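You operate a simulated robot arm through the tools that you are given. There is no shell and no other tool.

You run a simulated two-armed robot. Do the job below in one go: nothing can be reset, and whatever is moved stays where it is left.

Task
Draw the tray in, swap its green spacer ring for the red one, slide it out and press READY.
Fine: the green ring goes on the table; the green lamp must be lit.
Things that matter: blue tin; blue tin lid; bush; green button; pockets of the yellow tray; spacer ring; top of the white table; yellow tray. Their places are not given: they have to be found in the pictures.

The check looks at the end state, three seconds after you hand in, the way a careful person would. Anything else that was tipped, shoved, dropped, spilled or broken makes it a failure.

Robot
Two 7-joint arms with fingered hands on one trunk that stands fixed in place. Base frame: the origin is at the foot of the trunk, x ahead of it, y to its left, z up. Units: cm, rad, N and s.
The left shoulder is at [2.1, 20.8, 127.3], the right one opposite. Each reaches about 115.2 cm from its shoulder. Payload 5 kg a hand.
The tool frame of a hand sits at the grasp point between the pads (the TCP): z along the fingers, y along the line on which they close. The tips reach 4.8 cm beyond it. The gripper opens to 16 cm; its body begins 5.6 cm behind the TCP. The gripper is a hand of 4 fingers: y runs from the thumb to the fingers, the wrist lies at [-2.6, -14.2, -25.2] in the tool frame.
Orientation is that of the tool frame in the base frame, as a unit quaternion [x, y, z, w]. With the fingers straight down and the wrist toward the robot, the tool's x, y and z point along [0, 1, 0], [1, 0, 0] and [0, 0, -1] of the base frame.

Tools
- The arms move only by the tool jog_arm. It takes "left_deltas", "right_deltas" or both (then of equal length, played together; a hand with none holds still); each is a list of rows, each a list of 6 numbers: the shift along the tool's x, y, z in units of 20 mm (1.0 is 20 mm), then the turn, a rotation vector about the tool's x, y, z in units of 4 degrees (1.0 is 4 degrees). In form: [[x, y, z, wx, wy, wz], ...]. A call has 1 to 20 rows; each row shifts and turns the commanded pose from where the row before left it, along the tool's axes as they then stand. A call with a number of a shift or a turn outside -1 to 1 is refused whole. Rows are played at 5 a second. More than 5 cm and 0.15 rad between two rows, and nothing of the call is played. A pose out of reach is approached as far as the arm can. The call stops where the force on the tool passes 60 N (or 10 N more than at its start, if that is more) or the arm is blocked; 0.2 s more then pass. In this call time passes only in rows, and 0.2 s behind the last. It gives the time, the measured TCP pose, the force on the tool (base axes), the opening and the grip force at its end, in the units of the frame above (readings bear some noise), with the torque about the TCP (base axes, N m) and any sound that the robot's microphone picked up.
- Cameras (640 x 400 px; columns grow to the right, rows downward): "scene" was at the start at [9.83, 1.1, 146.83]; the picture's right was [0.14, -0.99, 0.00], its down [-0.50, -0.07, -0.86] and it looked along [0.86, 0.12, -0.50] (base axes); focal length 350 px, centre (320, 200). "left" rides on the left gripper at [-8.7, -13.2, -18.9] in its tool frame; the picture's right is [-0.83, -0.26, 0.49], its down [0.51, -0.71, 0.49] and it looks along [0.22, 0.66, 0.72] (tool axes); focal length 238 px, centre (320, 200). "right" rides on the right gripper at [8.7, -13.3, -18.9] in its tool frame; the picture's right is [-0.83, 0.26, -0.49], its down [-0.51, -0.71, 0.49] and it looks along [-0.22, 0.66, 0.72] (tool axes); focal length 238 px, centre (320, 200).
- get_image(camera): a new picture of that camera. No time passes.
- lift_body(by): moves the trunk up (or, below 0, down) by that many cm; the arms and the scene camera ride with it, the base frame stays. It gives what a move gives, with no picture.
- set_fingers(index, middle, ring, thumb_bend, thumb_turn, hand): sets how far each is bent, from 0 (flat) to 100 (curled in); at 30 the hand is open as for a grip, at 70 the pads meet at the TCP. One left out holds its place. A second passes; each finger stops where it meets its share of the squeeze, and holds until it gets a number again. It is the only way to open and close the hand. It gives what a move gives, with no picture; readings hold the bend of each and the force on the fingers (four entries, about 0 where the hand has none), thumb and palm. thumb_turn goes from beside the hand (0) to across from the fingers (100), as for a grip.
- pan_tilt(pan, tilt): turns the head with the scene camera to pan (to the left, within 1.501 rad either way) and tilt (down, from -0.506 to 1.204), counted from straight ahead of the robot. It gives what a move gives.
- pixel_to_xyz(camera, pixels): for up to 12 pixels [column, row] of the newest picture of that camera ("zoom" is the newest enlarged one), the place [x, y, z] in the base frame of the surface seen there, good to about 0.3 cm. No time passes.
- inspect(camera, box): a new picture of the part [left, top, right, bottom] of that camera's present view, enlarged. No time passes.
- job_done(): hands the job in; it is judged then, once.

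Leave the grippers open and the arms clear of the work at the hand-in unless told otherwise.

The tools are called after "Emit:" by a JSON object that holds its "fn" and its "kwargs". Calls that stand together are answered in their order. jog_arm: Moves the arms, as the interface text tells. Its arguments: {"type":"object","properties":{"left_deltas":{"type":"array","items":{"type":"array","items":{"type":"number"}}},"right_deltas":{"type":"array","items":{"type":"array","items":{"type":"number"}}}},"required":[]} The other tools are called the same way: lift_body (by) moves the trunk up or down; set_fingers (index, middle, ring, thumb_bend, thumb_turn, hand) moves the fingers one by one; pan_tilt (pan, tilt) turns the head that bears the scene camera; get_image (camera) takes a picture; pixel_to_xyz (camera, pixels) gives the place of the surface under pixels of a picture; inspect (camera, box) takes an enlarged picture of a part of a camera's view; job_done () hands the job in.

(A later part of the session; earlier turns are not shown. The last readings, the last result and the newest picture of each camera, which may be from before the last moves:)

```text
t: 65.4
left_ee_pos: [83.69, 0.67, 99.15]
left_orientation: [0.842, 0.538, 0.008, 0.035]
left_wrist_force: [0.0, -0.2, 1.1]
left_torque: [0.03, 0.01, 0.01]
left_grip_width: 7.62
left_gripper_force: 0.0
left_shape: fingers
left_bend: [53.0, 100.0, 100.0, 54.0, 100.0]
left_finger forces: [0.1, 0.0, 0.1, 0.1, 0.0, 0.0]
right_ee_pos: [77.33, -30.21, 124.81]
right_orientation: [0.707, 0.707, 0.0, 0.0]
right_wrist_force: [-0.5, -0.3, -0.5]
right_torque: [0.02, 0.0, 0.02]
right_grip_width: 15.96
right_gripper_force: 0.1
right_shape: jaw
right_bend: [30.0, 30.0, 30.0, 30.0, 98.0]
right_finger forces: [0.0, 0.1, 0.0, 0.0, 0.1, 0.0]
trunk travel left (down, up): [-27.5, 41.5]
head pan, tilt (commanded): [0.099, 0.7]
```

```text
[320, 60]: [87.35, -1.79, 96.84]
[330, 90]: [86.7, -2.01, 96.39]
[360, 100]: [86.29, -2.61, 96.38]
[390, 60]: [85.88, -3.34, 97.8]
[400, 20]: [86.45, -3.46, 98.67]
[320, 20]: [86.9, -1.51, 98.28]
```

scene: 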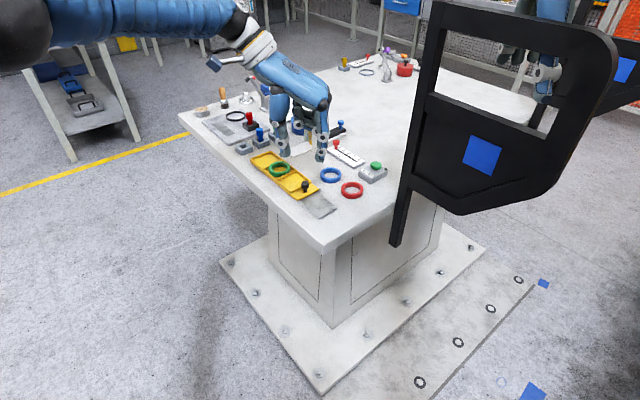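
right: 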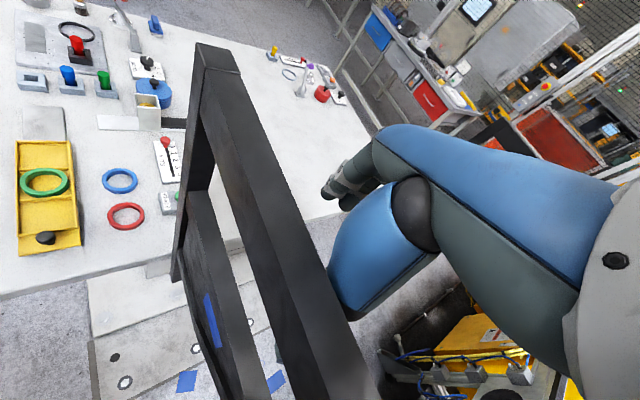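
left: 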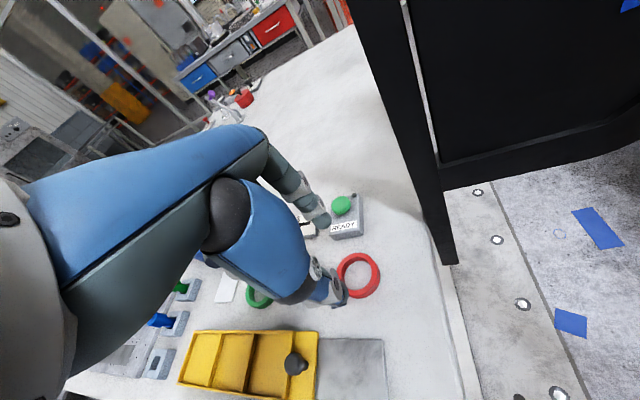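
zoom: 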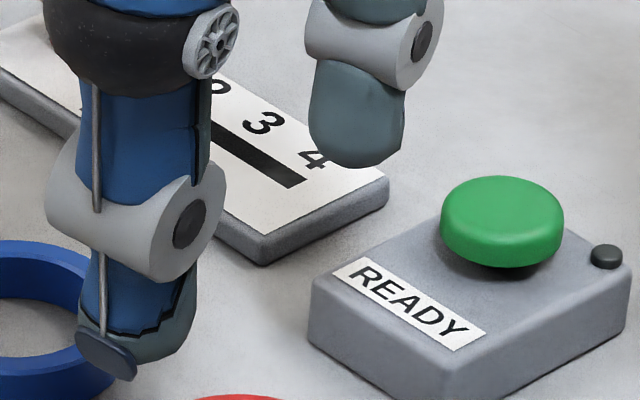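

Emit:
{"fn": "pixel_to_xyz", "kwargs": {"camera": "zoom", "pixels": [[310, 110], [310, 130], [330, 130], [360, 130], [400, 130], [340, 155], [365, 163], [395, 145], [194, 290], [190, 320], [160, 350], [130, 370]]}}

Emit:
{"fn": "inspect", "kwargs": {"camera": "left", "box": [290, 190, 400, 310]}}

```text
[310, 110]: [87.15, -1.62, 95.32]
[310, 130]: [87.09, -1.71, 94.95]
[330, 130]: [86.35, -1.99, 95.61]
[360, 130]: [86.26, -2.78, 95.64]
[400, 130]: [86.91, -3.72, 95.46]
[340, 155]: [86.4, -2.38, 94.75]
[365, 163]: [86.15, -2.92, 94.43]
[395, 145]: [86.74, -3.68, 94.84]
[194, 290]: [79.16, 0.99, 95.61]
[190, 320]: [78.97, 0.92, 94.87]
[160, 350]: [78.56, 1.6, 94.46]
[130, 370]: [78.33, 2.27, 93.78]
```

```text
3.33 times, centred on (345, 250) of left
```

zoom: 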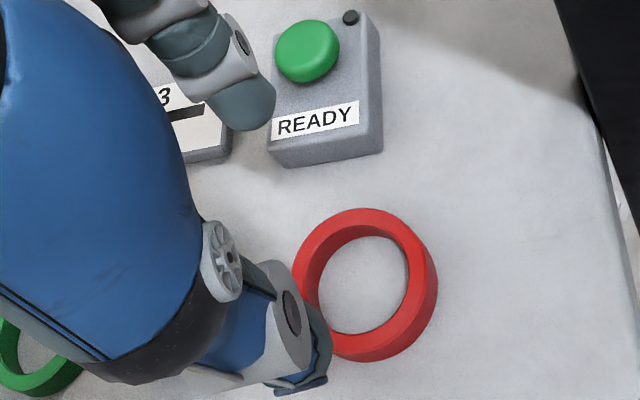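

The gap's midpoint is (83.2,−0.35); I correct by (0.08,−0.2) and descend 5.5 cm.

Emit:
{"fn": "jog_arm", "kwargs": {"left_deltas": [[-0.07, 0.08, 0, 0, 0, 0], [0.0165, -0.045, 0.686, 0, 0, 0], [0.0165, -0.045, 0.686, 0, 0, 0], [0.0165, -0.045, 0.686, 0, 0, 0], [0.0165, -0.045, 0.686, 0, 0, 0]]}}

Emit:
{"fn": "inspect", "kwargs": {"camera": "scene", "box": [320, 145, 392, 195]}}

Emit:
{"fn": "inspect", "kwargs": {"camera": "left", "box": [260, 190, 380, 300]}}

```text
t: 66.6
left_ee_pos: [83.84, 0.34, 93.56]
left_orientation: [0.843, 0.537, 0.008, 0.035]
left_wrist_force: [0.9, 0.4, -0.4]
left_torque: [0.02, 0.08, -0.02]
left_grip_width: 7.68
left_gripper_force: 0.0
left_shape: fingers
left_bend: [53.0, 100.0, 100.0, 54.0, 100.0]
left_finger forces: [0.1, 0.1, 0.0, 0.0, 0.0, 0.0]
right_ee_pos: [77.28, -30.08, 124.66]
right_orientation: [0.707, 0.707, -0.001, 0.0]
right_wrist_force: [0.5, 0.3, -0.7]
right_torque: [-0.01, 0.05, -0.02]
right_grip_width: 15.97
right_gripper_force: 0.0
right_shape: jaw
right_bend: [30.0, 30.0, 30.0, 30.0, 98.0]
right_finger forces: [0.1, 0.1, 0.1, 0.0, 0.0, 0.1]
trunk travel left (down, up): [-27.5, 41.5]
head pan, tilt (commanded): [0.099, 0.7]
```

```text
8.00 times, centred on (356, 170) of scene
```

zoom: 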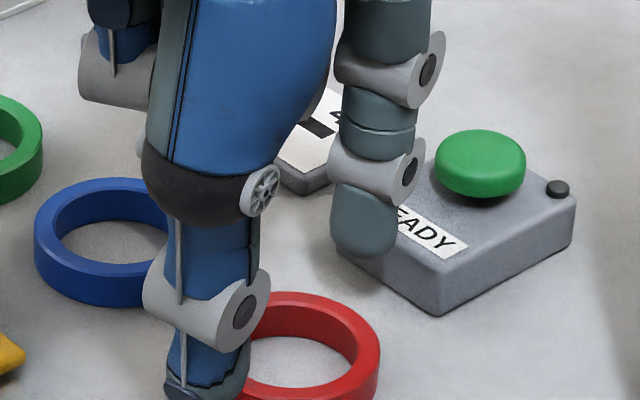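

```text
3.64 times, centred on (320, 245) of left
```

zoom: 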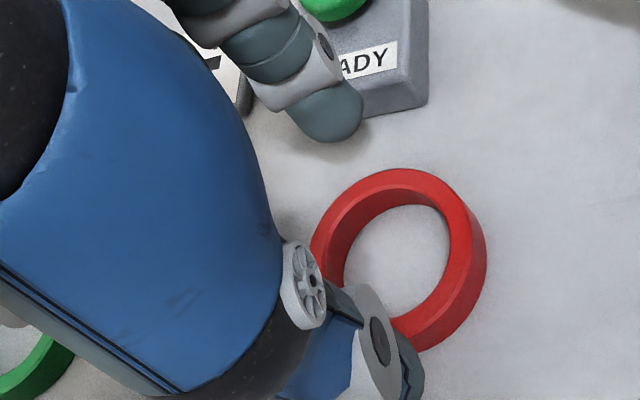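

Good alignment. I descend the last 1.65 cm to TCP z≈91.9 (tips beside the ring, just above the table).

Emit:
{"fn": "jog_arm", "kwargs": {"left_deltas": [[0.0066, -0.018, 0.3, 0, 0, 0], [0.0066, -0.018, 0.3, 0, 0, 0], [0.0066, -0.018, 0.22, 0, 0, 0]]}}

Emit:
{"fn": "inspect", "kwargs": {"camera": "scene", "box": [320, 155, 392, 205]}}

Emit:
{"fn": "inspect", "kwargs": {"camera": "left", "box": [260, 190, 380, 300]}}

```text
t: 67.4
left_ee_pos: [83.81, 0.57, 91.96]
left_orientation: [0.843, 0.537, 0.007, 0.034]
left_wrist_force: [0.9, 0.0, 0.2]
left_torque: [0.0, 0.0, 0.02]
left_grip_width: 7.67
left_gripper_force: 0.1
left_shape: fingers
left_bend: [53.0, 100.0, 100.0, 54.0, 100.0]
left_finger forces: [0.0, 0.1, 0.0, 0.0, 0.1, 0.0]
right_ee_pos: [77.49, -30.06, 124.63]
right_orientation: [0.708, 0.706, 0.0, 0.0]
right_wrist_force: [1.2, -0.2, -1.0]
right_torque: [0.03, 0.04, 0.01]
right_grip_width: 15.96
right_gripper_force: 0.1
right_shape: jaw
right_bend: [30.0, 30.0, 30.0, 30.0, 98.0]
right_finger forces: [0.1, 0.0, 0.0, 0.0, 0.0, 0.1]
trunk travel left (down, up): [-27.5, 41.5]
head pan, tilt (commanded): [0.099, 0.7]
```

```text
8.00 times, centred on (356, 180) of scene
```

zoom: 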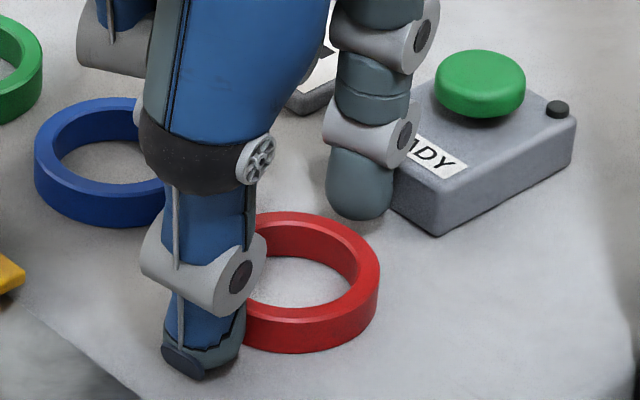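

```text
3.64 times, centred on (320, 245) of left
```

zoom: 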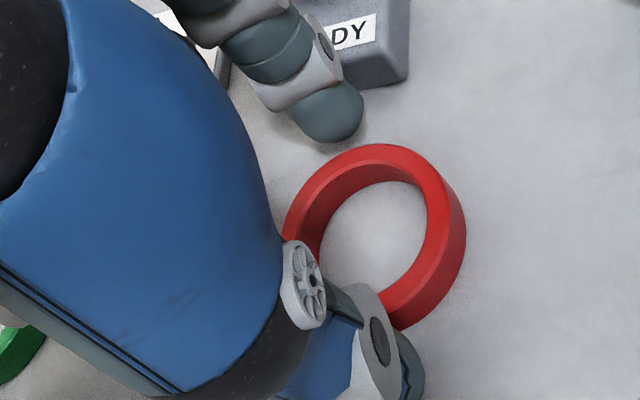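

Ring sits between thumb and index. I close both as before (index 61, thumb 59).

Emit:
{"fn": "set_fingers", "kwargs": {"hand": "left", "index": 61, "thumb_bend": 59}}

Emit:
{"fn": "inspect", "kwargs": {"camera": "scene", "box": [320, 155, 392, 205]}}

Emit:
{"fn": "inspect", "kwargs": {"camera": "left", "box": [260, 190, 380, 300]}}

```text
t: 68.4
left_ee_pos: [83.94, 0.5, 91.77]
left_orientation: [0.843, 0.537, 0.007, 0.035]
left_wrist_force: [-0.5, -0.9, -0.3]
left_torque: [0.02, 0.0, 0.03]
left_grip_width: 6.51
left_gripper_force: 5.4
left_shape: fingers
left_bend: [57.0, 100.0, 100.0, 57.0, 100.0]
left_finger forces: [4.8, 0.0, 0.0, 0.0, 5.4, 0.0]
right_ee_pos: [77.3, -30.02, 124.82]
right_orientation: [0.707, 0.707, 0.0, 0.0]
right_wrist_force: [-0.6, -0.3, 0.6]
right_torque: [-0.02, 0.0, 0.01]
right_grip_width: 15.96
right_gripper_force: 0.0
right_shape: jaw
right_bend: [30.0, 30.0, 30.0, 30.0, 98.0]
right_finger forces: [0.0, 0.0, 0.0, 0.1, 0.1, 0.0]
trunk travel left (down, up): [-27.5, 41.5]
head pan, tilt (commanded): [0.099, 0.7]
```

```text
8.00 times, centred on (356, 180) of scene
```

zoom: 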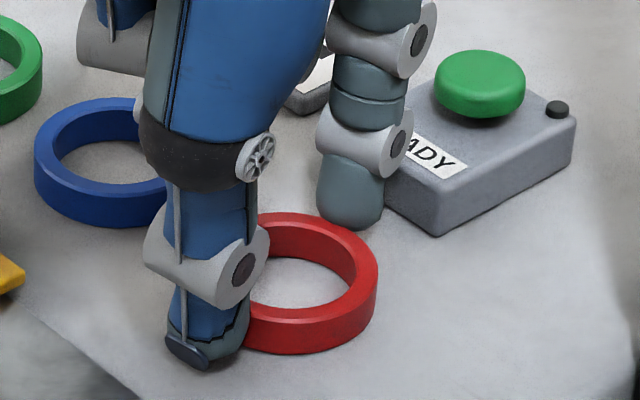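

```text
3.64 times, centred on (320, 245) of left
```

zoom: 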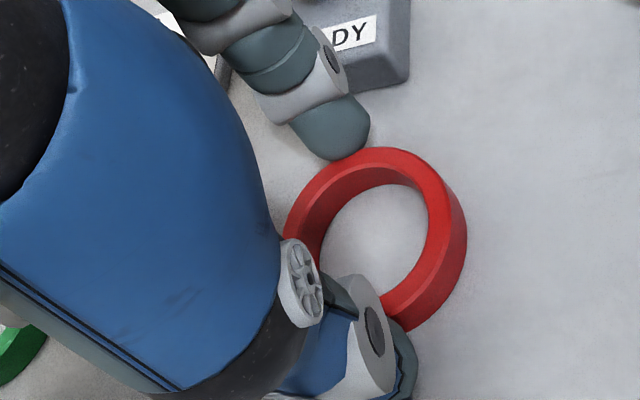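

Grip is like the earlier good one (4.8/5.4 N). I lift slowly.

Emit:
{"fn": "jog_arm", "kwargs": {"left_deltas": [[-0.003, 0.008, -0.13, 0, 0, 0], [-0.003, 0.008, -0.13, 0, 0, 0], [-0.004, 0.012, -0.18, 0, 0, 0], [-0.005, 0.015, -0.23, 0, 0, 0], [-0.006, 0.016, -0.25, 0, 0, 0], [-0.006, 0.016, -0.25, 0, 0, 0], [-0.006, 0.016, -0.25, 0, 0, 0], [-0.006, 0.016, -0.25, 0, 0, 0], [-0.006, 0.016, -0.25, 0, 0, 0], [-0.006, 0.016, -0.25, 0, 0, 0], [-0.006, 0.016, -0.25, 0, 0, 0], [-0.006, 0.016, -0.25, 0, 0, 0]]}}

Emit:
{"fn": "inspect", "kwargs": {"camera": "scene", "box": [290, 125, 402, 205]}}

Emit:
{"fn": "inspect", "kwargs": {"camera": "left", "box": [260, 190, 380, 300]}}

```text
t: 71.0
left_ee_pos: [83.68, 0.45, 97.28]
left_orientation: [0.843, 0.538, 0.007, 0.034]
left_wrist_force: [-0.2, 0.0, -1.6]
left_torque: [-0.02, -0.01, 0.0]
left_grip_width: 6.49
left_gripper_force: 4.9
left_shape: fingers
left_bend: [57.0, 100.0, 100.0, 57.0, 100.0]
left_finger forces: [4.7, 0.1, 0.0, 0.1, 5.4, 0.0]
right_ee_pos: [77.32, -30.17, 124.76]
right_orientation: [0.707, 0.707, 0.001, 0.0]
right_wrist_force: [-0.4, 0.6, -0.9]
right_torque: [-0.01, 0.01, -0.02]
right_grip_width: 15.96
right_gripper_force: 0.0
right_shape: jaw
right_bend: [30.0, 30.0, 30.0, 30.0, 98.0]
right_finger forces: [0.0, 0.1, 0.1, 0.1, 0.1, 0.0]
trunk travel left (down, up): [-27.5, 41.5]
head pan, tilt (commanded): [0.099, 0.7]
```

```text
5.00 times, centred on (346, 165) of scene
```

zoom: 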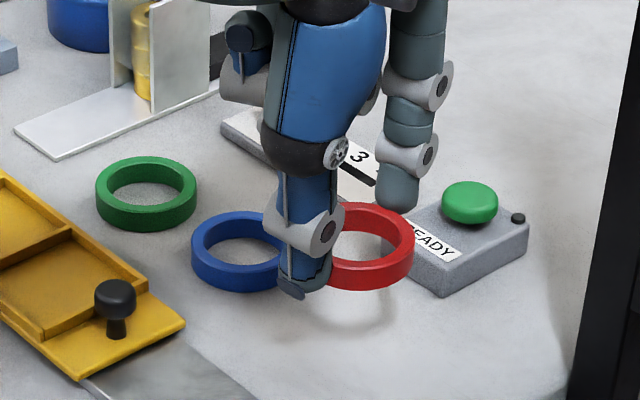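

```text
3.64 times, centred on (320, 245) of left
```

zoom: 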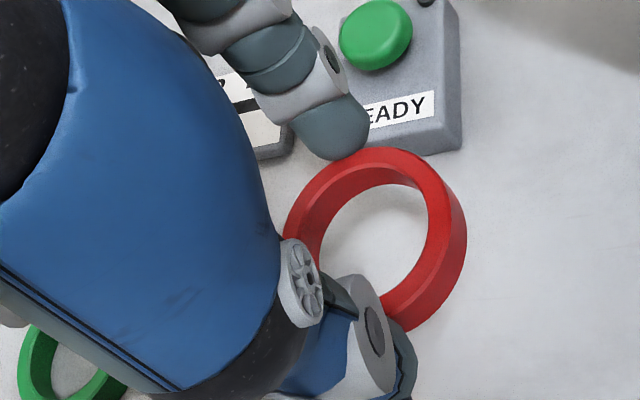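

The red ring is up, level and secure. I rotate back to the tray alignment (+20°), then carry it toward the middle pocket at constant height.

Emit:
{"fn": "jog_arm", "kwargs": {"left_deltas": [[0, 0, -0.1, 0, 0, 0.8], [0, 0, -0.1, 0, 0, 0.8], [0, 0, -0.1, 0, 0, 0.8], [0, 0, 0, 0, 0, 0.8], [0, 0, 0, 0, 0, 0.9], [0, 0, 0, 0, 0, 0.9]]}}

Emit:
{"fn": "jog_arm", "kwargs": {"left_deltas": [[0.4, -0.22, 0, 0, 0, 0], [0.6, -0.34, 0, 0, 0, 0], [0.75, -0.42, 0, 0, 0, 0], [0.8, -0.45, 0, 0, 0, 0], [0.8, -0.45, 0, 0, 0, 0], [0.8, -0.45, 0, 0, 0, 0], [0.8, -0.45, 0, 0, 0, 0], [0.8, -0.45, 0, 0, 0, 0], [0.8, -0.45, 0, 0, 0, 0], [0.8, -0.45, 0, 0, 0, 0], [0.75, -0.42, 0, 0, 0, 0], [0.6, -0.34, 0, 0, 0, 0], [0.45, -0.26, 0, 0, 0, 0]]}}

Emit:
{"fn": "inspect", "kwargs": {"camera": "scene", "box": [240, 110, 352, 190]}}

Emit:
{"fn": "inspect", "kwargs": {"camera": "left", "box": [240, 180, 400, 320]}}

```text
t: 72.4
left_ee_pos: [83.78, 0.54, 97.73]
left_orientation: [0.923, 0.383, 0.013, 0.032]
left_wrist_force: [0.2, -0.1, 0.3]
left_torque: [0.01, 0.03, -0.01]
left_grip_width: 6.52
left_gripper_force: 4.9
left_shape: fingers
left_bend: [57.0, 100.0, 100.0, 57.0, 100.0]
left_finger forces: [4.7, 0.1, 0.0, 0.0, 5.3, 0.0]
right_ee_pos: [77.41, -30.02, 124.69]
right_orientation: [0.707, 0.707, 0.0, -0.001]
right_wrist_force: [0.3, 1.0, 0.5]
right_torque: [-0.02, 0.04, 0.03]
right_grip_width: 15.95
right_gripper_force: 0.0
right_shape: jaw
right_bend: [30.0, 30.0, 30.0, 30.0, 98.0]
right_finger forces: [0.0, 0.1, 0.1, 0.0, 0.0, 0.0]
trunk travel left (down, up): [-27.5, 41.5]
head pan, tilt (commanded): [0.099, 0.7]
```

```text
t: 75.2
left_ee_pos: [89.41, 20.75, 97.04]
left_orientation: [0.923, 0.383, 0.012, 0.033]
left_wrist_force: [-0.9, -0.5, -0.3]
left_torque: [0.01, 0.01, -0.03]
left_grip_width: 6.47
left_gripper_force: 5.1
left_shape: fingers
left_bend: [57.0, 100.0, 100.0, 57.0, 100.0]
left_finger forces: [4.7, 0.1, 0.2, 0.0, 5.4, 0.1]
right_ee_pos: [77.3, -30.09, 124.81]
right_orientation: [0.707, 0.707, 0.0, 0.0]
right_wrist_force: [0.4, -0.1, 1.0]
right_torque: [-0.03, 0.04, -0.04]
right_grip_width: 15.94
right_gripper_force: 0.0
right_shape: jaw
right_bend: [30.0, 30.0, 30.0, 30.0, 98.0]
right_finger forces: [0.0, 0.0, 0.0, 0.0, 0.0, 0.0]
trunk travel left (down, up): [-27.5, 41.5]
head pan, tilt (commanded): [0.099, 0.7]
```

```text
5.00 times, centred on (296, 150) of scene
```

zoom: 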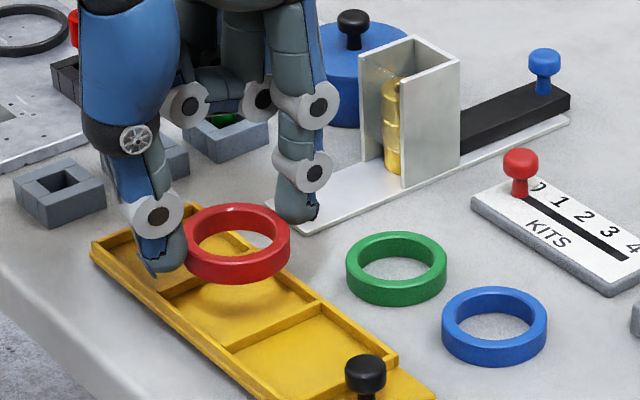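

```text
2.86 times, centred on (320, 250) of left
```

zoom: 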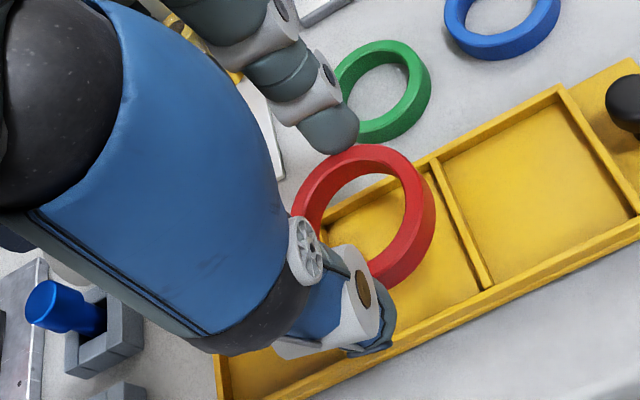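

Red ring is above the tray. I measure the ring and the tray's pocket geometry to align them.

Emit:
{"fn": "pixel_to_xyz", "kwargs": {"camera": "zoom", "pixels": [[360, 148], [428, 200], [380, 275], [305, 205], [428, 170], [490, 285], [555, 92], [635, 210], [385, 162], [445, 165]]}}

Emit:
{"fn": "inspect", "kwargs": {"camera": "scene", "box": [250, 140, 330, 190]}}

```text
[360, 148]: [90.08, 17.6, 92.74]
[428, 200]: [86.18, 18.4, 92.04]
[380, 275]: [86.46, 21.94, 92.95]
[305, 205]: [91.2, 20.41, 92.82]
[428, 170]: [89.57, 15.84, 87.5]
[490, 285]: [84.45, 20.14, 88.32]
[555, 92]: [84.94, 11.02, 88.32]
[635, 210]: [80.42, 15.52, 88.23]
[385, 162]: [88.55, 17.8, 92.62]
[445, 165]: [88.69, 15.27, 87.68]
```

```text
8.00 times, centred on (290, 165) of scene
```

zoom: 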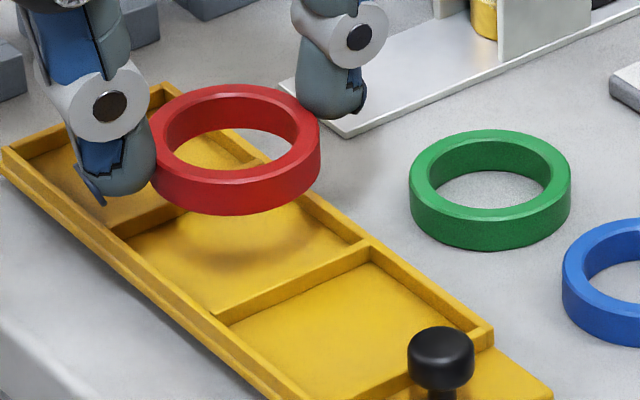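

Emit:
{"fn": "pixel_to_xyz", "kwargs": {"camera": "zoom", "pixels": [[220, 315], [362, 248], [290, 280], [118, 228], [165, 206], [490, 330], [300, 395], [160, 250], [330, 215], [180, 270]]}}

Emit:
{"fn": "pixel_to_xyz", "kwargs": {"camera": "zoom", "pixels": [[317, 140], [235, 88], [235, 178], [170, 105], [290, 100], [300, 170], [180, 172], [236, 205], [155, 190], [365, 90], [250, 250], [152, 145]]}}

```text
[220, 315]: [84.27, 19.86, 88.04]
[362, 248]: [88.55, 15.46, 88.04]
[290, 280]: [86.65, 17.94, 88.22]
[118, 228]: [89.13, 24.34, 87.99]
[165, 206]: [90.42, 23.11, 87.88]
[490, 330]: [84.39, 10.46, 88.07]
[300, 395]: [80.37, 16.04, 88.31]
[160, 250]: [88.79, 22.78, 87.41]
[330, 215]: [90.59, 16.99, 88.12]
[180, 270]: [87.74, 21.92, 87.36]
```

```text
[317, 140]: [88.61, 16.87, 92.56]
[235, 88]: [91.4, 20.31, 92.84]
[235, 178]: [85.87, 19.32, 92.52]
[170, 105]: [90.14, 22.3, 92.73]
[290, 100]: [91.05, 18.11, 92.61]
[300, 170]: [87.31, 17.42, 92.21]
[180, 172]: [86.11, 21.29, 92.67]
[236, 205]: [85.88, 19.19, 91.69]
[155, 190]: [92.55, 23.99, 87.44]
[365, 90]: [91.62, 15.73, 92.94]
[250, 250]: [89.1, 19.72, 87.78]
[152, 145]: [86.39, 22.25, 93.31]
```

Pocket centre ≈(88.78,20.05), ring centre ≈(88.65,19.8), ring bottom ≈91.2. I correct by 0.27/−0.085 cm and lower 2.6 cm to just above the walls.

Emit:
{"fn": "jog_arm", "kwargs": {"left_deltas": [[0.135, -0.04, 0, 0, 0, 0], [0, -0.0228, 0.325, 0, 0, 0], [0, -0.0228, 0.325, 0, 0, 0], [0, -0.0228, 0.325, 0, 0, 0], [0, -0.0228, 0.325, 0, 0, 0]]}}

Emit:
{"fn": "inspect", "kwargs": {"camera": "scene", "box": [250, 140, 330, 190]}}

Emit:
{"fn": "inspect", "kwargs": {"camera": "left", "box": [260, 190, 380, 300]}}

```text
t: 76.4
left_ee_pos: [89.47, 20.9, 94.36]
left_orientation: [0.923, 0.382, 0.012, 0.033]
left_wrist_force: [1.0, 0.1, 0.2]
left_torque: [0.02, 0.02, -0.01]
left_grip_width: 6.47
left_gripper_force: 4.8
left_shape: fingers
left_bend: [57.0, 100.0, 100.0, 57.0, 100.0]
left_finger forces: [4.7, 0.0, 0.0, 0.0, 5.3, 0.1]
right_ee_pos: [77.48, -30.15, 124.74]
right_orientation: [0.707, 0.707, 0.0, 0.0]
right_wrist_force: [0.2, 0.1, 0.3]
right_torque: [-0.02, 0.02, 0.01]
right_grip_width: 15.96
right_gripper_force: 0.1
right_shape: jaw
right_bend: [30.0, 30.0, 30.0, 30.0, 98.0]
right_finger forces: [0.1, 0.0, 0.0, 0.1, 0.0, 0.0]
trunk travel left (down, up): [-27.5, 41.5]
head pan, tilt (commanded): [0.099, 0.7]
```

```text
8.00 times, centred on (290, 165) of scene
```

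zoom: 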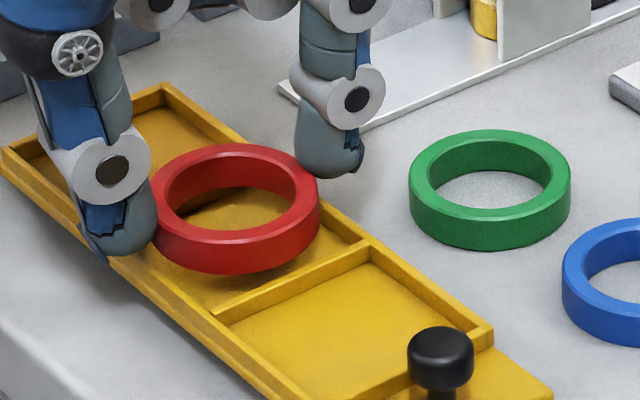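

```text
3.64 times, centred on (320, 245) of left
```

zoom: 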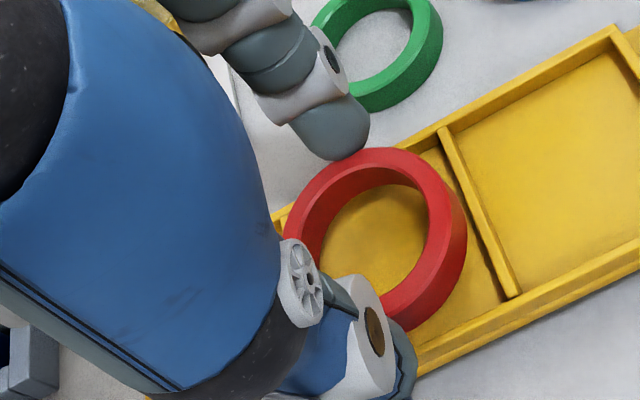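

Emit:
{"fn": "inspect", "kwargs": {"camera": "scene", "box": [255, 145, 319, 185]}}

Emit:
{"fn": "pixel_to_xyz", "kwargs": {"camera": "zoom", "pixels": [[235, 132], [235, 240], [140, 170], [315, 150], [325, 230], [150, 225], [235, 285], [345, 190], [215, 330], [400, 245]]}}

```text
10.00 times, centred on (287, 165) of scene
```

zoom: 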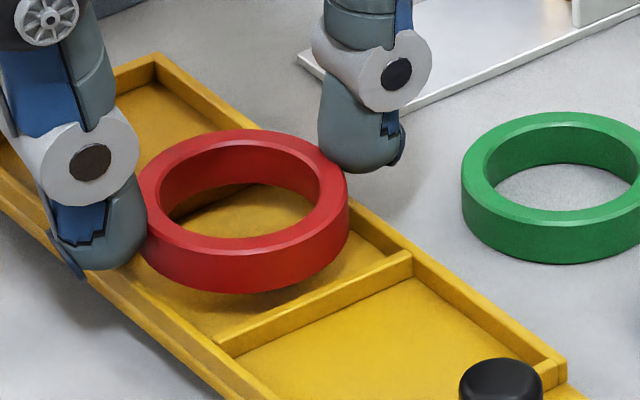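

```text
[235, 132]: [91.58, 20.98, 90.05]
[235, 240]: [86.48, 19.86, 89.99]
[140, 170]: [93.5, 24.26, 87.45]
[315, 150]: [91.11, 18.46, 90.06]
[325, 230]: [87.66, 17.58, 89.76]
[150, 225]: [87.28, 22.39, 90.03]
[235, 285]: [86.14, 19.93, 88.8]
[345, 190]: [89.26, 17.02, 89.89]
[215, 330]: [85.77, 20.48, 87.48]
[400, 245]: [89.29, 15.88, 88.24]
```

Comparing with where the green ring sat in this same view (centre columns 268–290, front row 177.8), the red one lines up within 0.2 cm. I lower it slowly into the pocket.

Emit:
{"fn": "jog_arm", "kwargs": {"left_deltas": [[0, -0.007, 0.1, 0, 0, 0], [0, -0.007, 0.1, 0, 0, 0], [0, -0.007, 0.1, 0, 0, 0], [0, -0.007, 0.1, 0, 0, 0]]}}

Emit:
{"fn": "inspect", "kwargs": {"camera": "scene", "box": [255, 145, 319, 185]}}

```text
t: 77.4
left_ee_pos: [89.64, 20.9, 93.6]
left_orientation: [0.923, 0.382, 0.013, 0.032]
left_wrist_force: [0.2, 0.3, -0.2]
left_torque: [-0.01, -0.01, -0.01]
left_grip_width: 6.47
left_gripper_force: 5.1
left_shape: fingers
left_bend: [57.0, 100.0, 100.0, 57.0, 100.0]
left_finger forces: [4.7, 0.1, 0.0, 0.0, 5.4, 0.0]
right_ee_pos: [77.44, -30.02, 124.62]
right_orientation: [0.707, 0.707, 0.001, 0.0]
right_wrist_force: [-0.4, 0.3, 1.0]
right_torque: [0.02, -0.01, -0.02]
right_grip_width: 15.99
right_gripper_force: 0.0
right_shape: jaw
right_bend: [30.0, 30.0, 30.0, 30.0, 98.0]
right_finger forces: [0.0, 0.1, 0.0, 0.0, 0.0, 0.0]
trunk travel left (down, up): [-27.5, 41.5]
head pan, tilt (commanded): [0.099, 0.7]
```

```text
10.00 times, centred on (287, 165) of scene
```

zoom: 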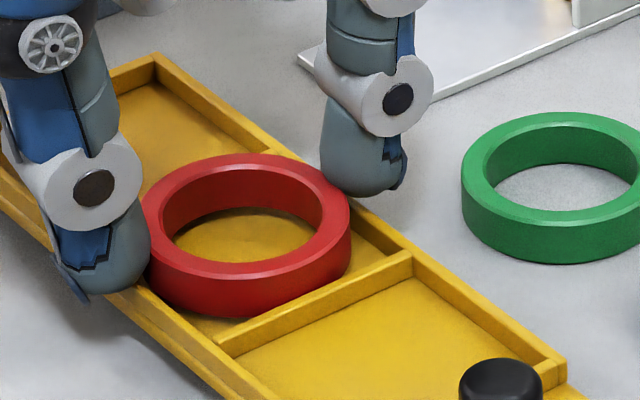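

No force and the ring's lower part is already inside the walls. I lower the last 0.4 cm.

Emit:
{"fn": "jog_arm", "kwargs": {"left_deltas": [[0, -0.004, 0.06, 0, 0, 0], [0, -0.004, 0.06, 0, 0, 0], [0, -0.003, 0.05, 0, 0, 0]]}}

Emit:
{"fn": "inspect", "kwargs": {"camera": "scene", "box": [255, 145, 319, 185]}}

```text
t: 78.2
left_ee_pos: [89.59, 20.96, 93.42]
left_orientation: [0.923, 0.383, 0.013, 0.032]
left_wrist_force: [-1.4, -0.1, 3.9]
left_torque: [0.13, 0.11, 0.03]
left_grip_width: 6.46
left_gripper_force: 7.7
left_shape: fingers
left_bend: [57.0, 100.0, 100.0, 57.0, 100.0]
left_finger forces: [4.5, 0.0, 0.1, 0.1, 9.8, 0.1]
right_ee_pos: [77.33, -30.15, 124.86]
right_orientation: [0.707, 0.707, 0.001, 0.0]
right_wrist_force: [-0.6, -0.4, -0.2]
right_torque: [-0.02, 0.03, -0.01]
right_grip_width: 15.96
right_gripper_force: 0.1
right_shape: jaw
right_bend: [30.0, 30.0, 30.0, 30.0, 98.0]
right_finger forces: [0.0, 0.0, 0.0, 0.1, 0.1, 0.1]
trunk travel left (down, up): [-27.5, 41.5]
head pan, tilt (commanded): [0.099, 0.7]
```

```text
10.00 times, centred on (287, 165) of scene
```

zoom: 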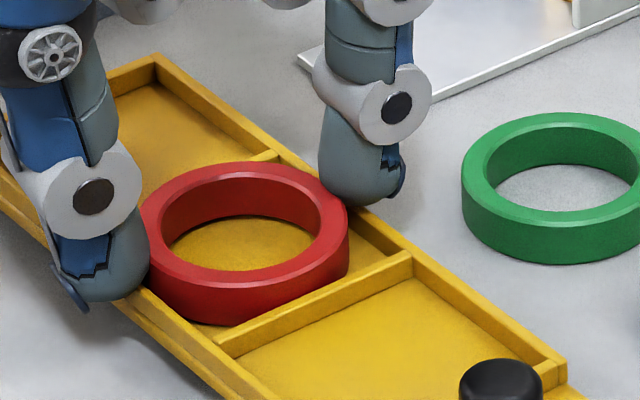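

Contact: the thumb touches the left wall, ring practically on the floor of the pocket. I release: index first, then rise slightly with the thumb opening.

Emit:
{"fn": "set_fingers", "kwargs": {"hand": "left", "index": 53, "thumb_bend": 55}}

Emit:
{"fn": "inspect", "kwargs": {"camera": "scene", "box": [255, 145, 319, 185]}}

```text
t: 79.2
left_ee_pos: [89.51, 21.04, 93.36]
left_orientation: [0.923, 0.382, 0.013, 0.032]
left_wrist_force: [0.0, 0.9, 5.7]
left_torque: [0.17, 0.13, -0.03]
left_grip_width: 7.4
left_gripper_force: 2.5
left_shape: fingers
left_bend: [53.0, 100.0, 100.0, 55.0, 100.0]
left_finger forces: [0.0, 0.1, 0.0, 0.1, 4.8, 0.0]
right_ee_pos: [77.34, -30.23, 124.89]
right_orientation: [0.707, 0.707, 0.0, 0.0]
right_wrist_force: [0.4, -0.5, 0.0]
right_torque: [0.02, -0.02, 0.03]
right_grip_width: 15.99
right_gripper_force: 0.1
right_shape: jaw
right_bend: [30.0, 30.0, 30.0, 30.0, 98.0]
right_finger forces: [0.0, 0.0, 0.1, 0.0, 0.1, 0.0]
trunk travel left (down, up): [-27.5, 41.5]
head pan, tilt (commanded): [0.099, 0.7]
```

```text
10.00 times, centred on (287, 165) of scene
```

zoom: 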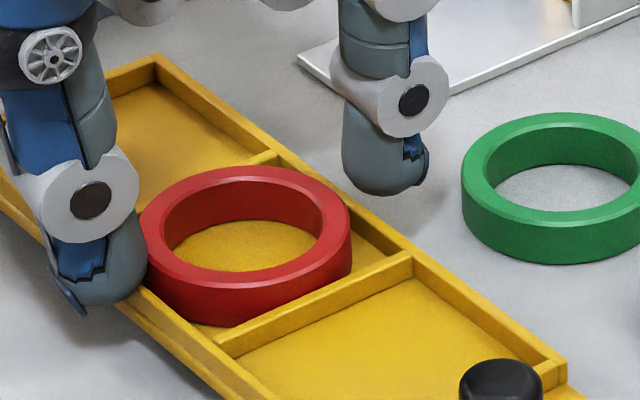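

The ring is free and seated. I rise straight up about 7 cm.

Emit:
{"fn": "jog_arm", "kwargs": {"left_deltas": [[0, 0.003, -0.1, 0, 0, 0], [0, 0.014, -0.2, 0, 0, 0], [0, 0.028, -0.4, 0, 0, 0], [0, 0.05, -0.7, 0, 0, 0], [0, 0.056, -0.8, 0, 0, 0], [0, 0.056, -0.8, 0, 0, 0], [0, 0.056, -0.8, 0, 0, 0]]}}

Emit:
{"fn": "inspect", "kwargs": {"camera": "scene", "box": [250, 140, 330, 190]}}

```text
t: 80.8
left_ee_pos: [89.55, 20.89, 101.03]
left_orientation: [0.923, 0.383, 0.013, 0.032]
left_wrist_force: [0.0, 0.3, -0.7]
left_torque: [0.01, -0.05, 0.02]
left_grip_width: 7.44
left_gripper_force: 0.1
left_shape: fingers
left_bend: [53.0, 100.0, 100.0, 55.0, 100.0]
left_finger forces: [0.0, 0.0, 0.1, 0.0, 0.1, 0.1]
right_ee_pos: [77.24, -30.07, 124.8]
right_orientation: [0.708, 0.707, 0.0, -0.001]
right_wrist_force: [-0.6, 0.0, -0.7]
right_torque: [0.06, -0.06, -0.02]
right_grip_width: 15.96
right_gripper_force: 0.1
right_shape: jaw
right_bend: [30.0, 30.0, 30.0, 30.0, 98.0]
right_finger forces: [0.0, 0.1, 0.0, 0.1, 0.1, 0.1]
trunk travel left (down, up): [-27.5, 41.5]
head pan, tilt (commanded): [0.099, 0.7]
```

```text
8.00 times, centred on (290, 165) of scene
```

zoom: 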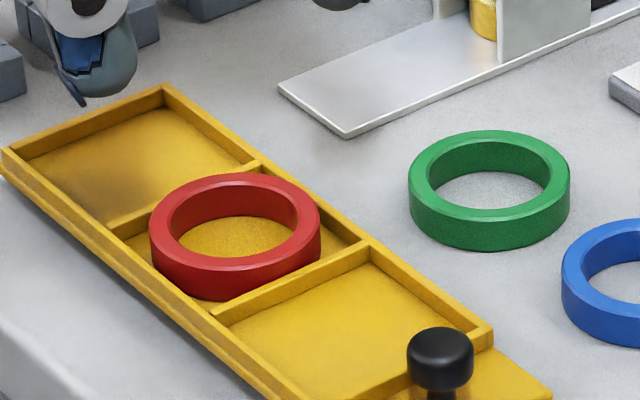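

The red ring sits in the middle pocket. I verify it is flat (rim heights).

Emit:
{"fn": "pixel_to_xyz", "kwargs": {"camera": "zoom", "pixels": [[235, 178], [232, 262], [160, 215], [310, 210], [440, 345], [5, 152], [165, 88]]}}

```text
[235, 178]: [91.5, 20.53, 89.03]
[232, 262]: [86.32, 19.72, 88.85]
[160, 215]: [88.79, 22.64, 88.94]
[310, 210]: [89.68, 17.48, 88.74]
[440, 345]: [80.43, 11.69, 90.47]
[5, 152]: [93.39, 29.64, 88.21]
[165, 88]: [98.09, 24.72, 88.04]
```

All rim readings ≈88.9: flat. Next I untilt the hand, set thumb and index to a 5 cm opening and go back above the knob at about (80.4,11.7).

Emit:
{"fn": "jog_arm", "kwargs": {"left_deltas": [[0, 0, 0, 0.5, 0, 0], [0, 0, 0, 0.5, 0, 0], [-0.747, 0.004, 0, 0, 0, 0], [-0.747, 0.004, 0, 0, 0, 0], [-0.747, 0.004, 0, 0, 0, 0], [-0.747, 0.004, 0, 0, 0, 0], [-0.747, 0.004, 0, 0, 0, 0], [-0.747, 0.004, 0, 0, 0, 0], [-0.747, 0.004, 0, 0, 0, 0], [-0.747, 0.004, 0, 0, 0, 0]]}}

Emit:
{"fn": "set_fingers", "kwargs": {"hand": "left", "index": 60, "thumb_bend": 60}}

Emit:
{"fn": "inspect", "kwargs": {"camera": "scene", "box": [260, 130, 372, 210]}}

```text
t: 83.0
left_ee_pos: [81.21, 12.5, 101.02]
left_orientation: [0.924, 0.383, 0.0, -0.001]
left_wrist_force: [0.4, -0.6, 0.2]
left_torque: [0.03, -0.02, 0.02]
left_grip_width: 7.42
left_gripper_force: 0.0
left_shape: fingers
left_bend: [53.0, 100.0, 100.0, 55.0, 100.0]
left_finger forces: [0.0, 0.0, 0.0, 0.1, 0.0, 0.1]
right_ee_pos: [77.33, -30.02, 124.75]
right_orientation: [0.707, 0.707, 0.0, 0.0]
right_wrist_force: [-0.5, 0.5, -0.3]
right_torque: [0.06, -0.02, -0.01]
right_grip_width: 15.96
right_gripper_force: 0.1
right_shape: jaw
right_bend: [30.0, 30.0, 30.0, 30.0, 98.0]
right_finger forces: [0.1, 0.1, 0.0, 0.1, 0.0, 0.0]
trunk travel left (down, up): [-27.5, 41.5]
head pan, tilt (commanded): [0.099, 0.7]
```

```text
t: 84.0
left_ee_pos: [81.34, 12.44, 100.94]
left_orientation: [0.924, 0.383, 0.0, 0.0]
left_wrist_force: [0.1, 0.1, -0.9]
left_torque: [-0.01, -0.01, 0.02]
left_grip_width: 5.19
left_gripper_force: 0.1
left_shape: fingers
left_bend: [60.0, 100.0, 100.0, 60.0, 100.0]
left_finger forces: [0.0, 0.0, 0.0, 0.0, 0.0, 0.0]
right_ee_pos: [77.35, -30.07, 124.8]
right_orientation: [0.707, 0.707, 0.0, 0.001]
right_wrist_force: [0.4, 0.5, 0.5]
right_torque: [0.05, -0.02, -0.03]
right_grip_width: 15.95
right_gripper_force: 0.0
right_shape: jaw
right_bend: [30.0, 30.0, 30.0, 30.0, 98.0]
right_finger forces: [0.0, 0.0, 0.1, 0.0, 0.1, 0.0]
trunk travel left (down, up): [-27.5, 41.5]
head pan, tilt (commanded): [0.099, 0.7]
```

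```text
5.00 times, centred on (316, 170) of scene
```

zoom: 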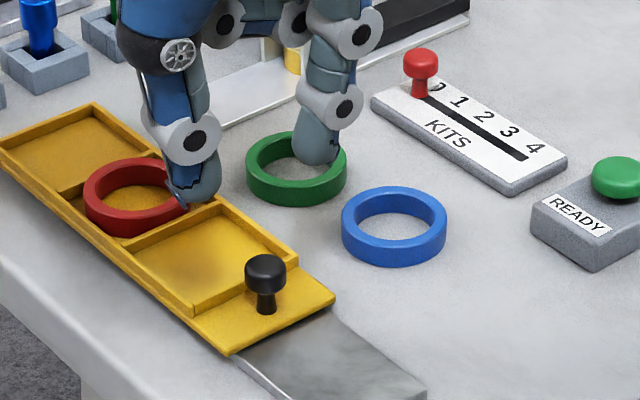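

Knob lies between the fingers in plan. I descend 7.4 cm.

Emit:
{"fn": "jog_arm", "kwargs": {"left_deltas": [[0, 0, 0.8, 0, 0, 0], [0, 0, 0.8, 0, 0, 0], [0, 0, 0.8, 0, 0, 0], [0, 0, 0.7, 0, 0, 0], [0, 0, 0.4, 0, 0, 0], [0, 0, 0.2, 0, 0, 0]]}}

Emit:
{"fn": "inspect", "kwargs": {"camera": "scene", "box": [275, 140, 355, 200]}}

Emit:
{"fn": "inspect", "kwargs": {"camera": "left", "box": [260, 190, 380, 300]}}

```text
t: 85.4
left_ee_pos: [81.13, 12.52, 93.45]
left_orientation: [0.924, 0.383, 0.0, 0.0]
left_wrist_force: [0.3, -0.4, 0.3]
left_torque: [-0.02, 0.02, -0.01]
left_grip_width: 5.17
left_gripper_force: 0.1
left_shape: fingers
left_bend: [60.0, 100.0, 100.0, 60.0, 100.0]
left_finger forces: [0.1, 0.1, 0.0, 0.1, 0.1, 0.0]
right_ee_pos: [77.36, -30.06, 124.85]
right_orientation: [0.707, 0.707, 0.0, 0.0]
right_wrist_force: [0.6, 0.4, 0.8]
right_torque: [0.01, 0.02, -0.02]
right_grip_width: 15.94
right_gripper_force: 0.2
right_shape: jaw
right_bend: [30.0, 30.0, 30.0, 30.0, 98.0]
right_finger forces: [0.1, 0.1, 0.0, 0.0, 0.0, 0.0]
trunk travel left (down, up): [-27.5, 41.5]
head pan, tilt (commanded): [0.099, 0.7]
```

```text
6.67 times, centred on (315, 170) of scene
```

zoom: 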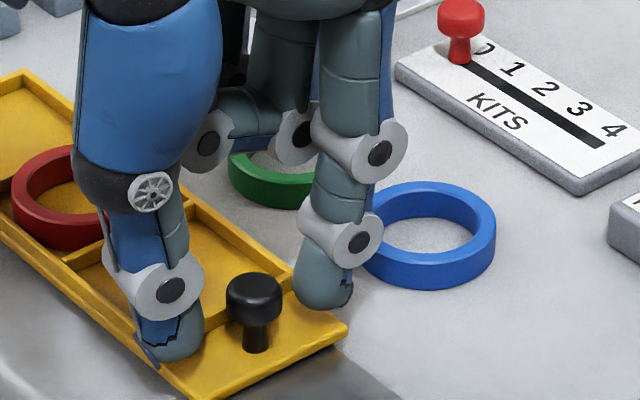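

```text
3.64 times, centred on (320, 245) of left
```

zoom: 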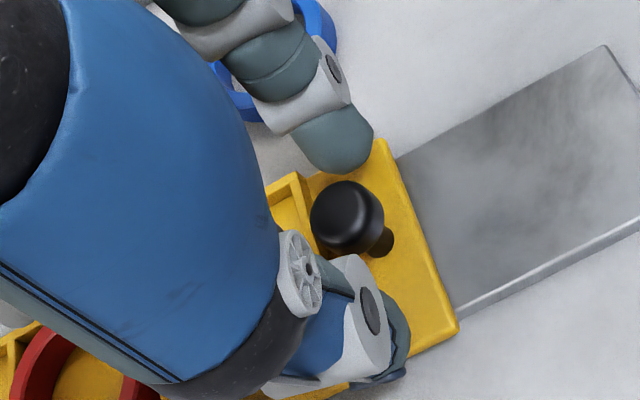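

The knob is between index and thumb. I close on it.

Emit:
{"fn": "set_fingers", "kwargs": {"hand": "left", "index": 70, "thumb_bend": 70}}

Emit:
{"fn": "inspect", "kwargs": {"camera": "scene", "box": [275, 140, 355, 200]}}

```text
t: 86.4
left_ee_pos: [81.3, 12.34, 93.51]
left_orientation: [0.924, 0.383, 0.0, 0.0]
left_wrist_force: [1.8, -2.4, -2.1]
left_torque: [-0.1, -0.04, 0.03]
left_grip_width: 2.74
left_gripper_force: 4.8
left_shape: fingers
left_bend: [65.0, 100.0, 100.0, 67.0, 100.0]
left_finger forces: [6.5, 0.0, 0.0, 0.1, 4.2, 0.0]
right_ee_pos: [77.42, -30.11, 124.86]
right_orientation: [0.707, 0.707, 0.0, 0.0]
right_wrist_force: [-0.3, -0.1, 0.3]
right_torque: [0.0, -0.02, -0.04]
right_grip_width: 15.95
right_gripper_force: 0.0
right_shape: jaw
right_bend: [30.0, 30.0, 30.0, 30.0, 98.0]
right_finger forces: [0.1, 0.1, 0.1, 0.1, 0.0, 0.0]
trunk travel left (down, up): [-27.5, 41.5]
head pan, tilt (commanded): [0.099, 0.7]
```

```text
6.67 times, centred on (315, 170) of scene
```

zoom: 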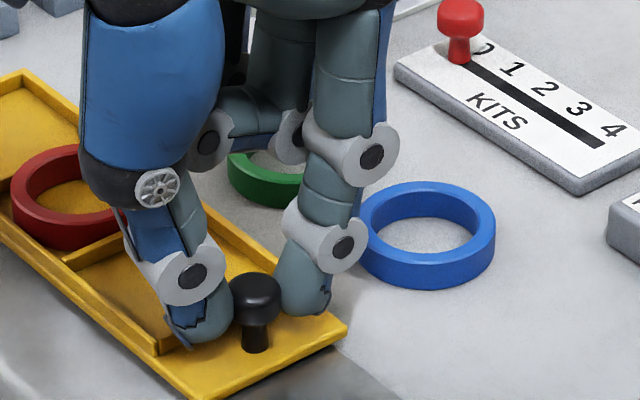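

Held (6.5/4.2 N). I slide the tray out along −tool x, gently, 9 cm first.

Emit:
{"fn": "jog_arm", "kwargs": {"left_deltas": [[-0.15, 0, 0, 0, 0, 0], [-0.25, 0, 0, 0, 0, 0], [-0.35, 0, 0, 0, 0, 0], [-0.4, 0, 0, 0, 0, 0], [-0.4, 0, 0, 0, 0, 0], [-0.4, 0, 0, 0, 0, 0], [-0.4, 0, 0, 0, 0, 0], [-0.4, 0, 0, 0, 0, 0], [-0.4, 0, 0, 0, 0, 0], [-0.4, 0, 0, 0, 0, 0], [-0.4, 0, 0, 0, 0, 0], [-0.3, 0, 0, 0, 0, 0], [-0.2, 0, 0, 0, 0, 0]]}}

Emit:
{"fn": "inspect", "kwargs": {"camera": "scene", "box": [250, 130, 378, 220]}}

```text
t: 89.2
left_ee_pos: [74.91, 6.16, 93.4]
left_orientation: [0.924, 0.382, -0.001, -0.001]
left_wrist_force: [3.4, -2.9, -2.4]
left_torque: [-0.13, -0.14, 0.06]
left_grip_width: 2.77
left_gripper_force: 5.3
left_shape: fingers
left_bend: [65.0, 100.0, 100.0, 68.0, 100.0]
left_finger forces: [7.1, 0.1, 0.1, 0.1, 3.6, 0.0]
right_ee_pos: [77.35, -30.13, 124.8]
right_orientation: [0.707, 0.707, 0.001, 0.0]
right_wrist_force: [0.1, -0.9, 0.0]
right_torque: [0.02, 0.0, -0.02]
right_grip_width: 15.95
right_gripper_force: 0.0
right_shape: jaw
right_bend: [30.0, 30.0, 30.0, 30.0, 98.0]
right_finger forces: [0.1, 0.0, 0.0, 0.0, 0.1, 0.0]
trunk travel left (down, up): [-27.5, 41.5]
head pan, tilt (commanded): [0.099, 0.7]
```

```text
4.44 times, centred on (314, 175) of scene
```

zoom: 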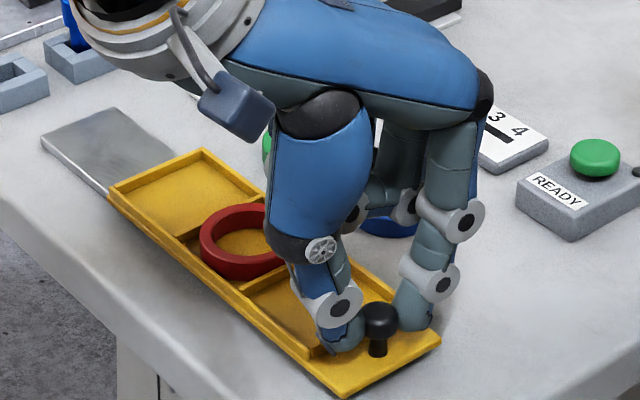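

The tray followed with the red ring inside. I go on slowly to the outer stop.

Emit:
{"fn": "jog_arm", "kwargs": {"left_deltas": [[-0.15, 0, 0, 0, 0, 0], [-0.15, 0, 0, 0, 0, 0], [-0.15, 0, 0, 0, 0, 0], [-0.15, 0, 0, 0, 0, 0], [-0.1, 0, 0, 0, 0, 0], [-0.1, 0, 0, 0, 0, 0]]}}

Emit:
{"fn": "inspect", "kwargs": {"camera": "scene", "box": [250, 130, 378, 220]}}

```text
t: 90.6
left_ee_pos: [73.92, 5.15, 93.49]
left_orientation: [0.924, 0.383, 0.0, 0.0]
left_wrist_force: [5.1, 2.2, 0.0]
left_torque: [0.07, -0.23, 0.06]
left_grip_width: 2.69
left_gripper_force: 4.9
left_shape: fingers
left_bend: [66.0, 100.0, 100.0, 68.0, 100.0]
left_finger forces: [5.4, 0.1, 0.0, 0.0, 5.1, 0.0]
right_ee_pos: [77.57, -29.95, 124.78]
right_orientation: [0.707, 0.707, -0.001, 0.001]
right_wrist_force: [-0.5, 0.4, -0.1]
right_torque: [0.01, 0.04, 0.02]
right_grip_width: 15.97
right_gripper_force: 0.1
right_shape: jaw
right_bend: [30.0, 30.0, 30.0, 30.0, 98.0]
right_finger forces: [0.0, 0.0, 0.0, 0.0, 0.0, 0.0]
trunk travel left (down, up): [-27.5, 41.5]
head pan, tilt (commanded): [0.099, 0.7]
```

```text
4.44 times, centred on (314, 175) of scene
```

zoom: 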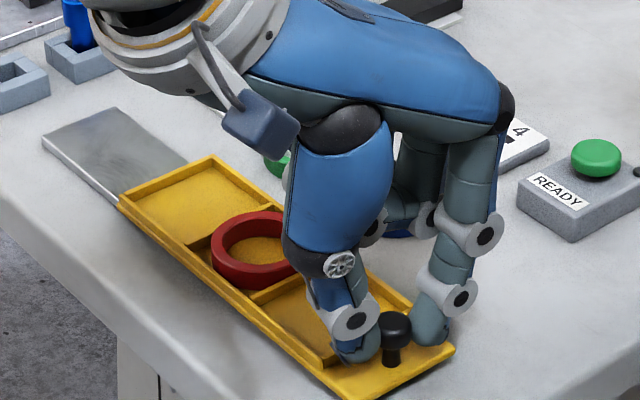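

Force rises (≈5 N along the slide): outer stop. I verify with the tray corners, originally at (86.4,22.75) and (91.2,17.6).

Emit:
{"fn": "pixel_to_xyz", "kwargs": {"camera": "zoom", "pixels": [[120, 207], [211, 158], [394, 322], [250, 215], [250, 280], [216, 240], [290, 265]]}}

```text
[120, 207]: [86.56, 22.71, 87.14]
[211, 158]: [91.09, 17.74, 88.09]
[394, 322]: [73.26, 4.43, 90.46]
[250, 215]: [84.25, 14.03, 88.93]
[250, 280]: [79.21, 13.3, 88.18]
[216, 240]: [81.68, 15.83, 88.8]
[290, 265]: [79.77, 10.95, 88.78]
```

Tray is exactly back at its outer position. I release the knob and rise.

Emit:
{"fn": "set_fingers", "kwargs": {"hand": "left", "index": 60, "thumb_bend": 60}}

Emit:
{"fn": "jog_arm", "kwargs": {"left_deltas": [[0, 0, -0.4, 0, 0, 0], [0, 0, -0.8, 0, 0, 0], [0, 0, -0.8, 0, 0, 0], [0, 0, -0.8, 0, 0, 0], [0, 0, -0.8, 0, 0, 0], [0, 0, -0.8, 0, 0, 0]]}}

Emit:
{"fn": "get_image", "kwargs": {"camera": "scene"}}

Emit:
{"fn": "inspect", "kwargs": {"camera": "scene", "box": [250, 130, 378, 220]}}

```text
t: 91.6
left_ee_pos: [73.86, 5.12, 93.48]
left_orientation: [0.924, 0.382, 0.0, 0.001]
left_wrist_force: [-0.5, 0.5, 0.4]
left_torque: [0.02, -0.01, -0.03]
left_grip_width: 5.08
left_gripper_force: 0.0
left_shape: fingers
left_bend: [60.0, 100.0, 100.0, 60.0, 100.0]
left_finger forces: [0.0, 0.0, 0.1, 0.0, 0.1, 0.1]
right_ee_pos: [77.38, -30.04, 124.83]
right_orientation: [0.708, 0.707, 0.0, 0.0]
right_wrist_force: [0.3, 0.8, -1.2]
right_torque: [0.02, 0.01, -0.03]
right_grip_width: 15.98
right_gripper_force: 0.1
right_shape: jaw
right_bend: [30.0, 30.0, 30.0, 30.0, 98.0]
right_finger forces: [0.0, 0.1, 0.1, 0.0, 0.0, 0.1]
trunk travel left (down, up): [-27.5, 41.5]
head pan, tilt (commanded): [0.099, 0.7]
```

```text
t: 93.0
left_ee_pos: [73.7, 5.05, 102.33]
left_orientation: [0.924, 0.383, 0.0, 0.0]
left_wrist_force: [-0.1, -0.2, -0.9]
left_torque: [-0.02, -0.05, 0.05]
left_grip_width: 5.08
left_gripper_force: 0.1
left_shape: fingers
left_bend: [60.0, 100.0, 100.0, 60.0, 100.0]
left_finger forces: [0.0, 0.0, 0.0, 0.1, 0.0, 0.1]
right_ee_pos: [77.3, -30.11, 124.82]
right_orientation: [0.707, 0.707, -0.001, 0.0]
right_wrist_force: [-0.5, 0.3, 0.1]
right_torque: [0.01, -0.02, 0.0]
right_grip_width: 15.95
right_gripper_force: 0.0
right_shape: jaw
right_bend: [30.0, 30.0, 30.0, 30.0, 98.0]
right_finger forces: [0.0, 0.0, 0.0, 0.1, 0.0, 0.1]
trunk travel left (down, up): [-27.5, 41.5]
head pan, tilt (commanded): [0.099, 0.7]
```

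```text
taken
```

scene: 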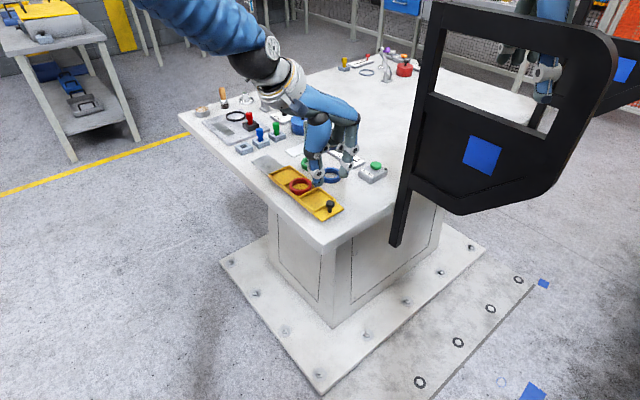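

```text
4.44 times, centred on (314, 175) of scene
```

zoom: 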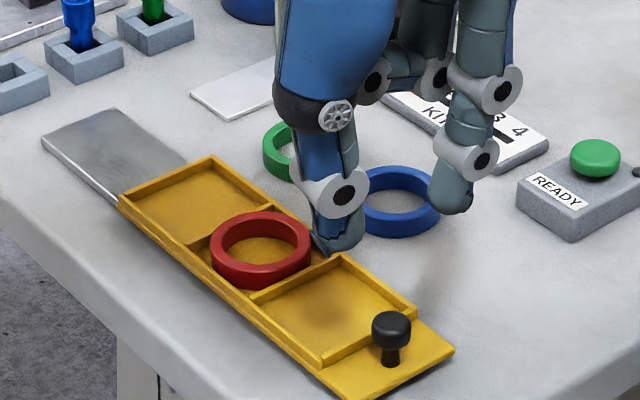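

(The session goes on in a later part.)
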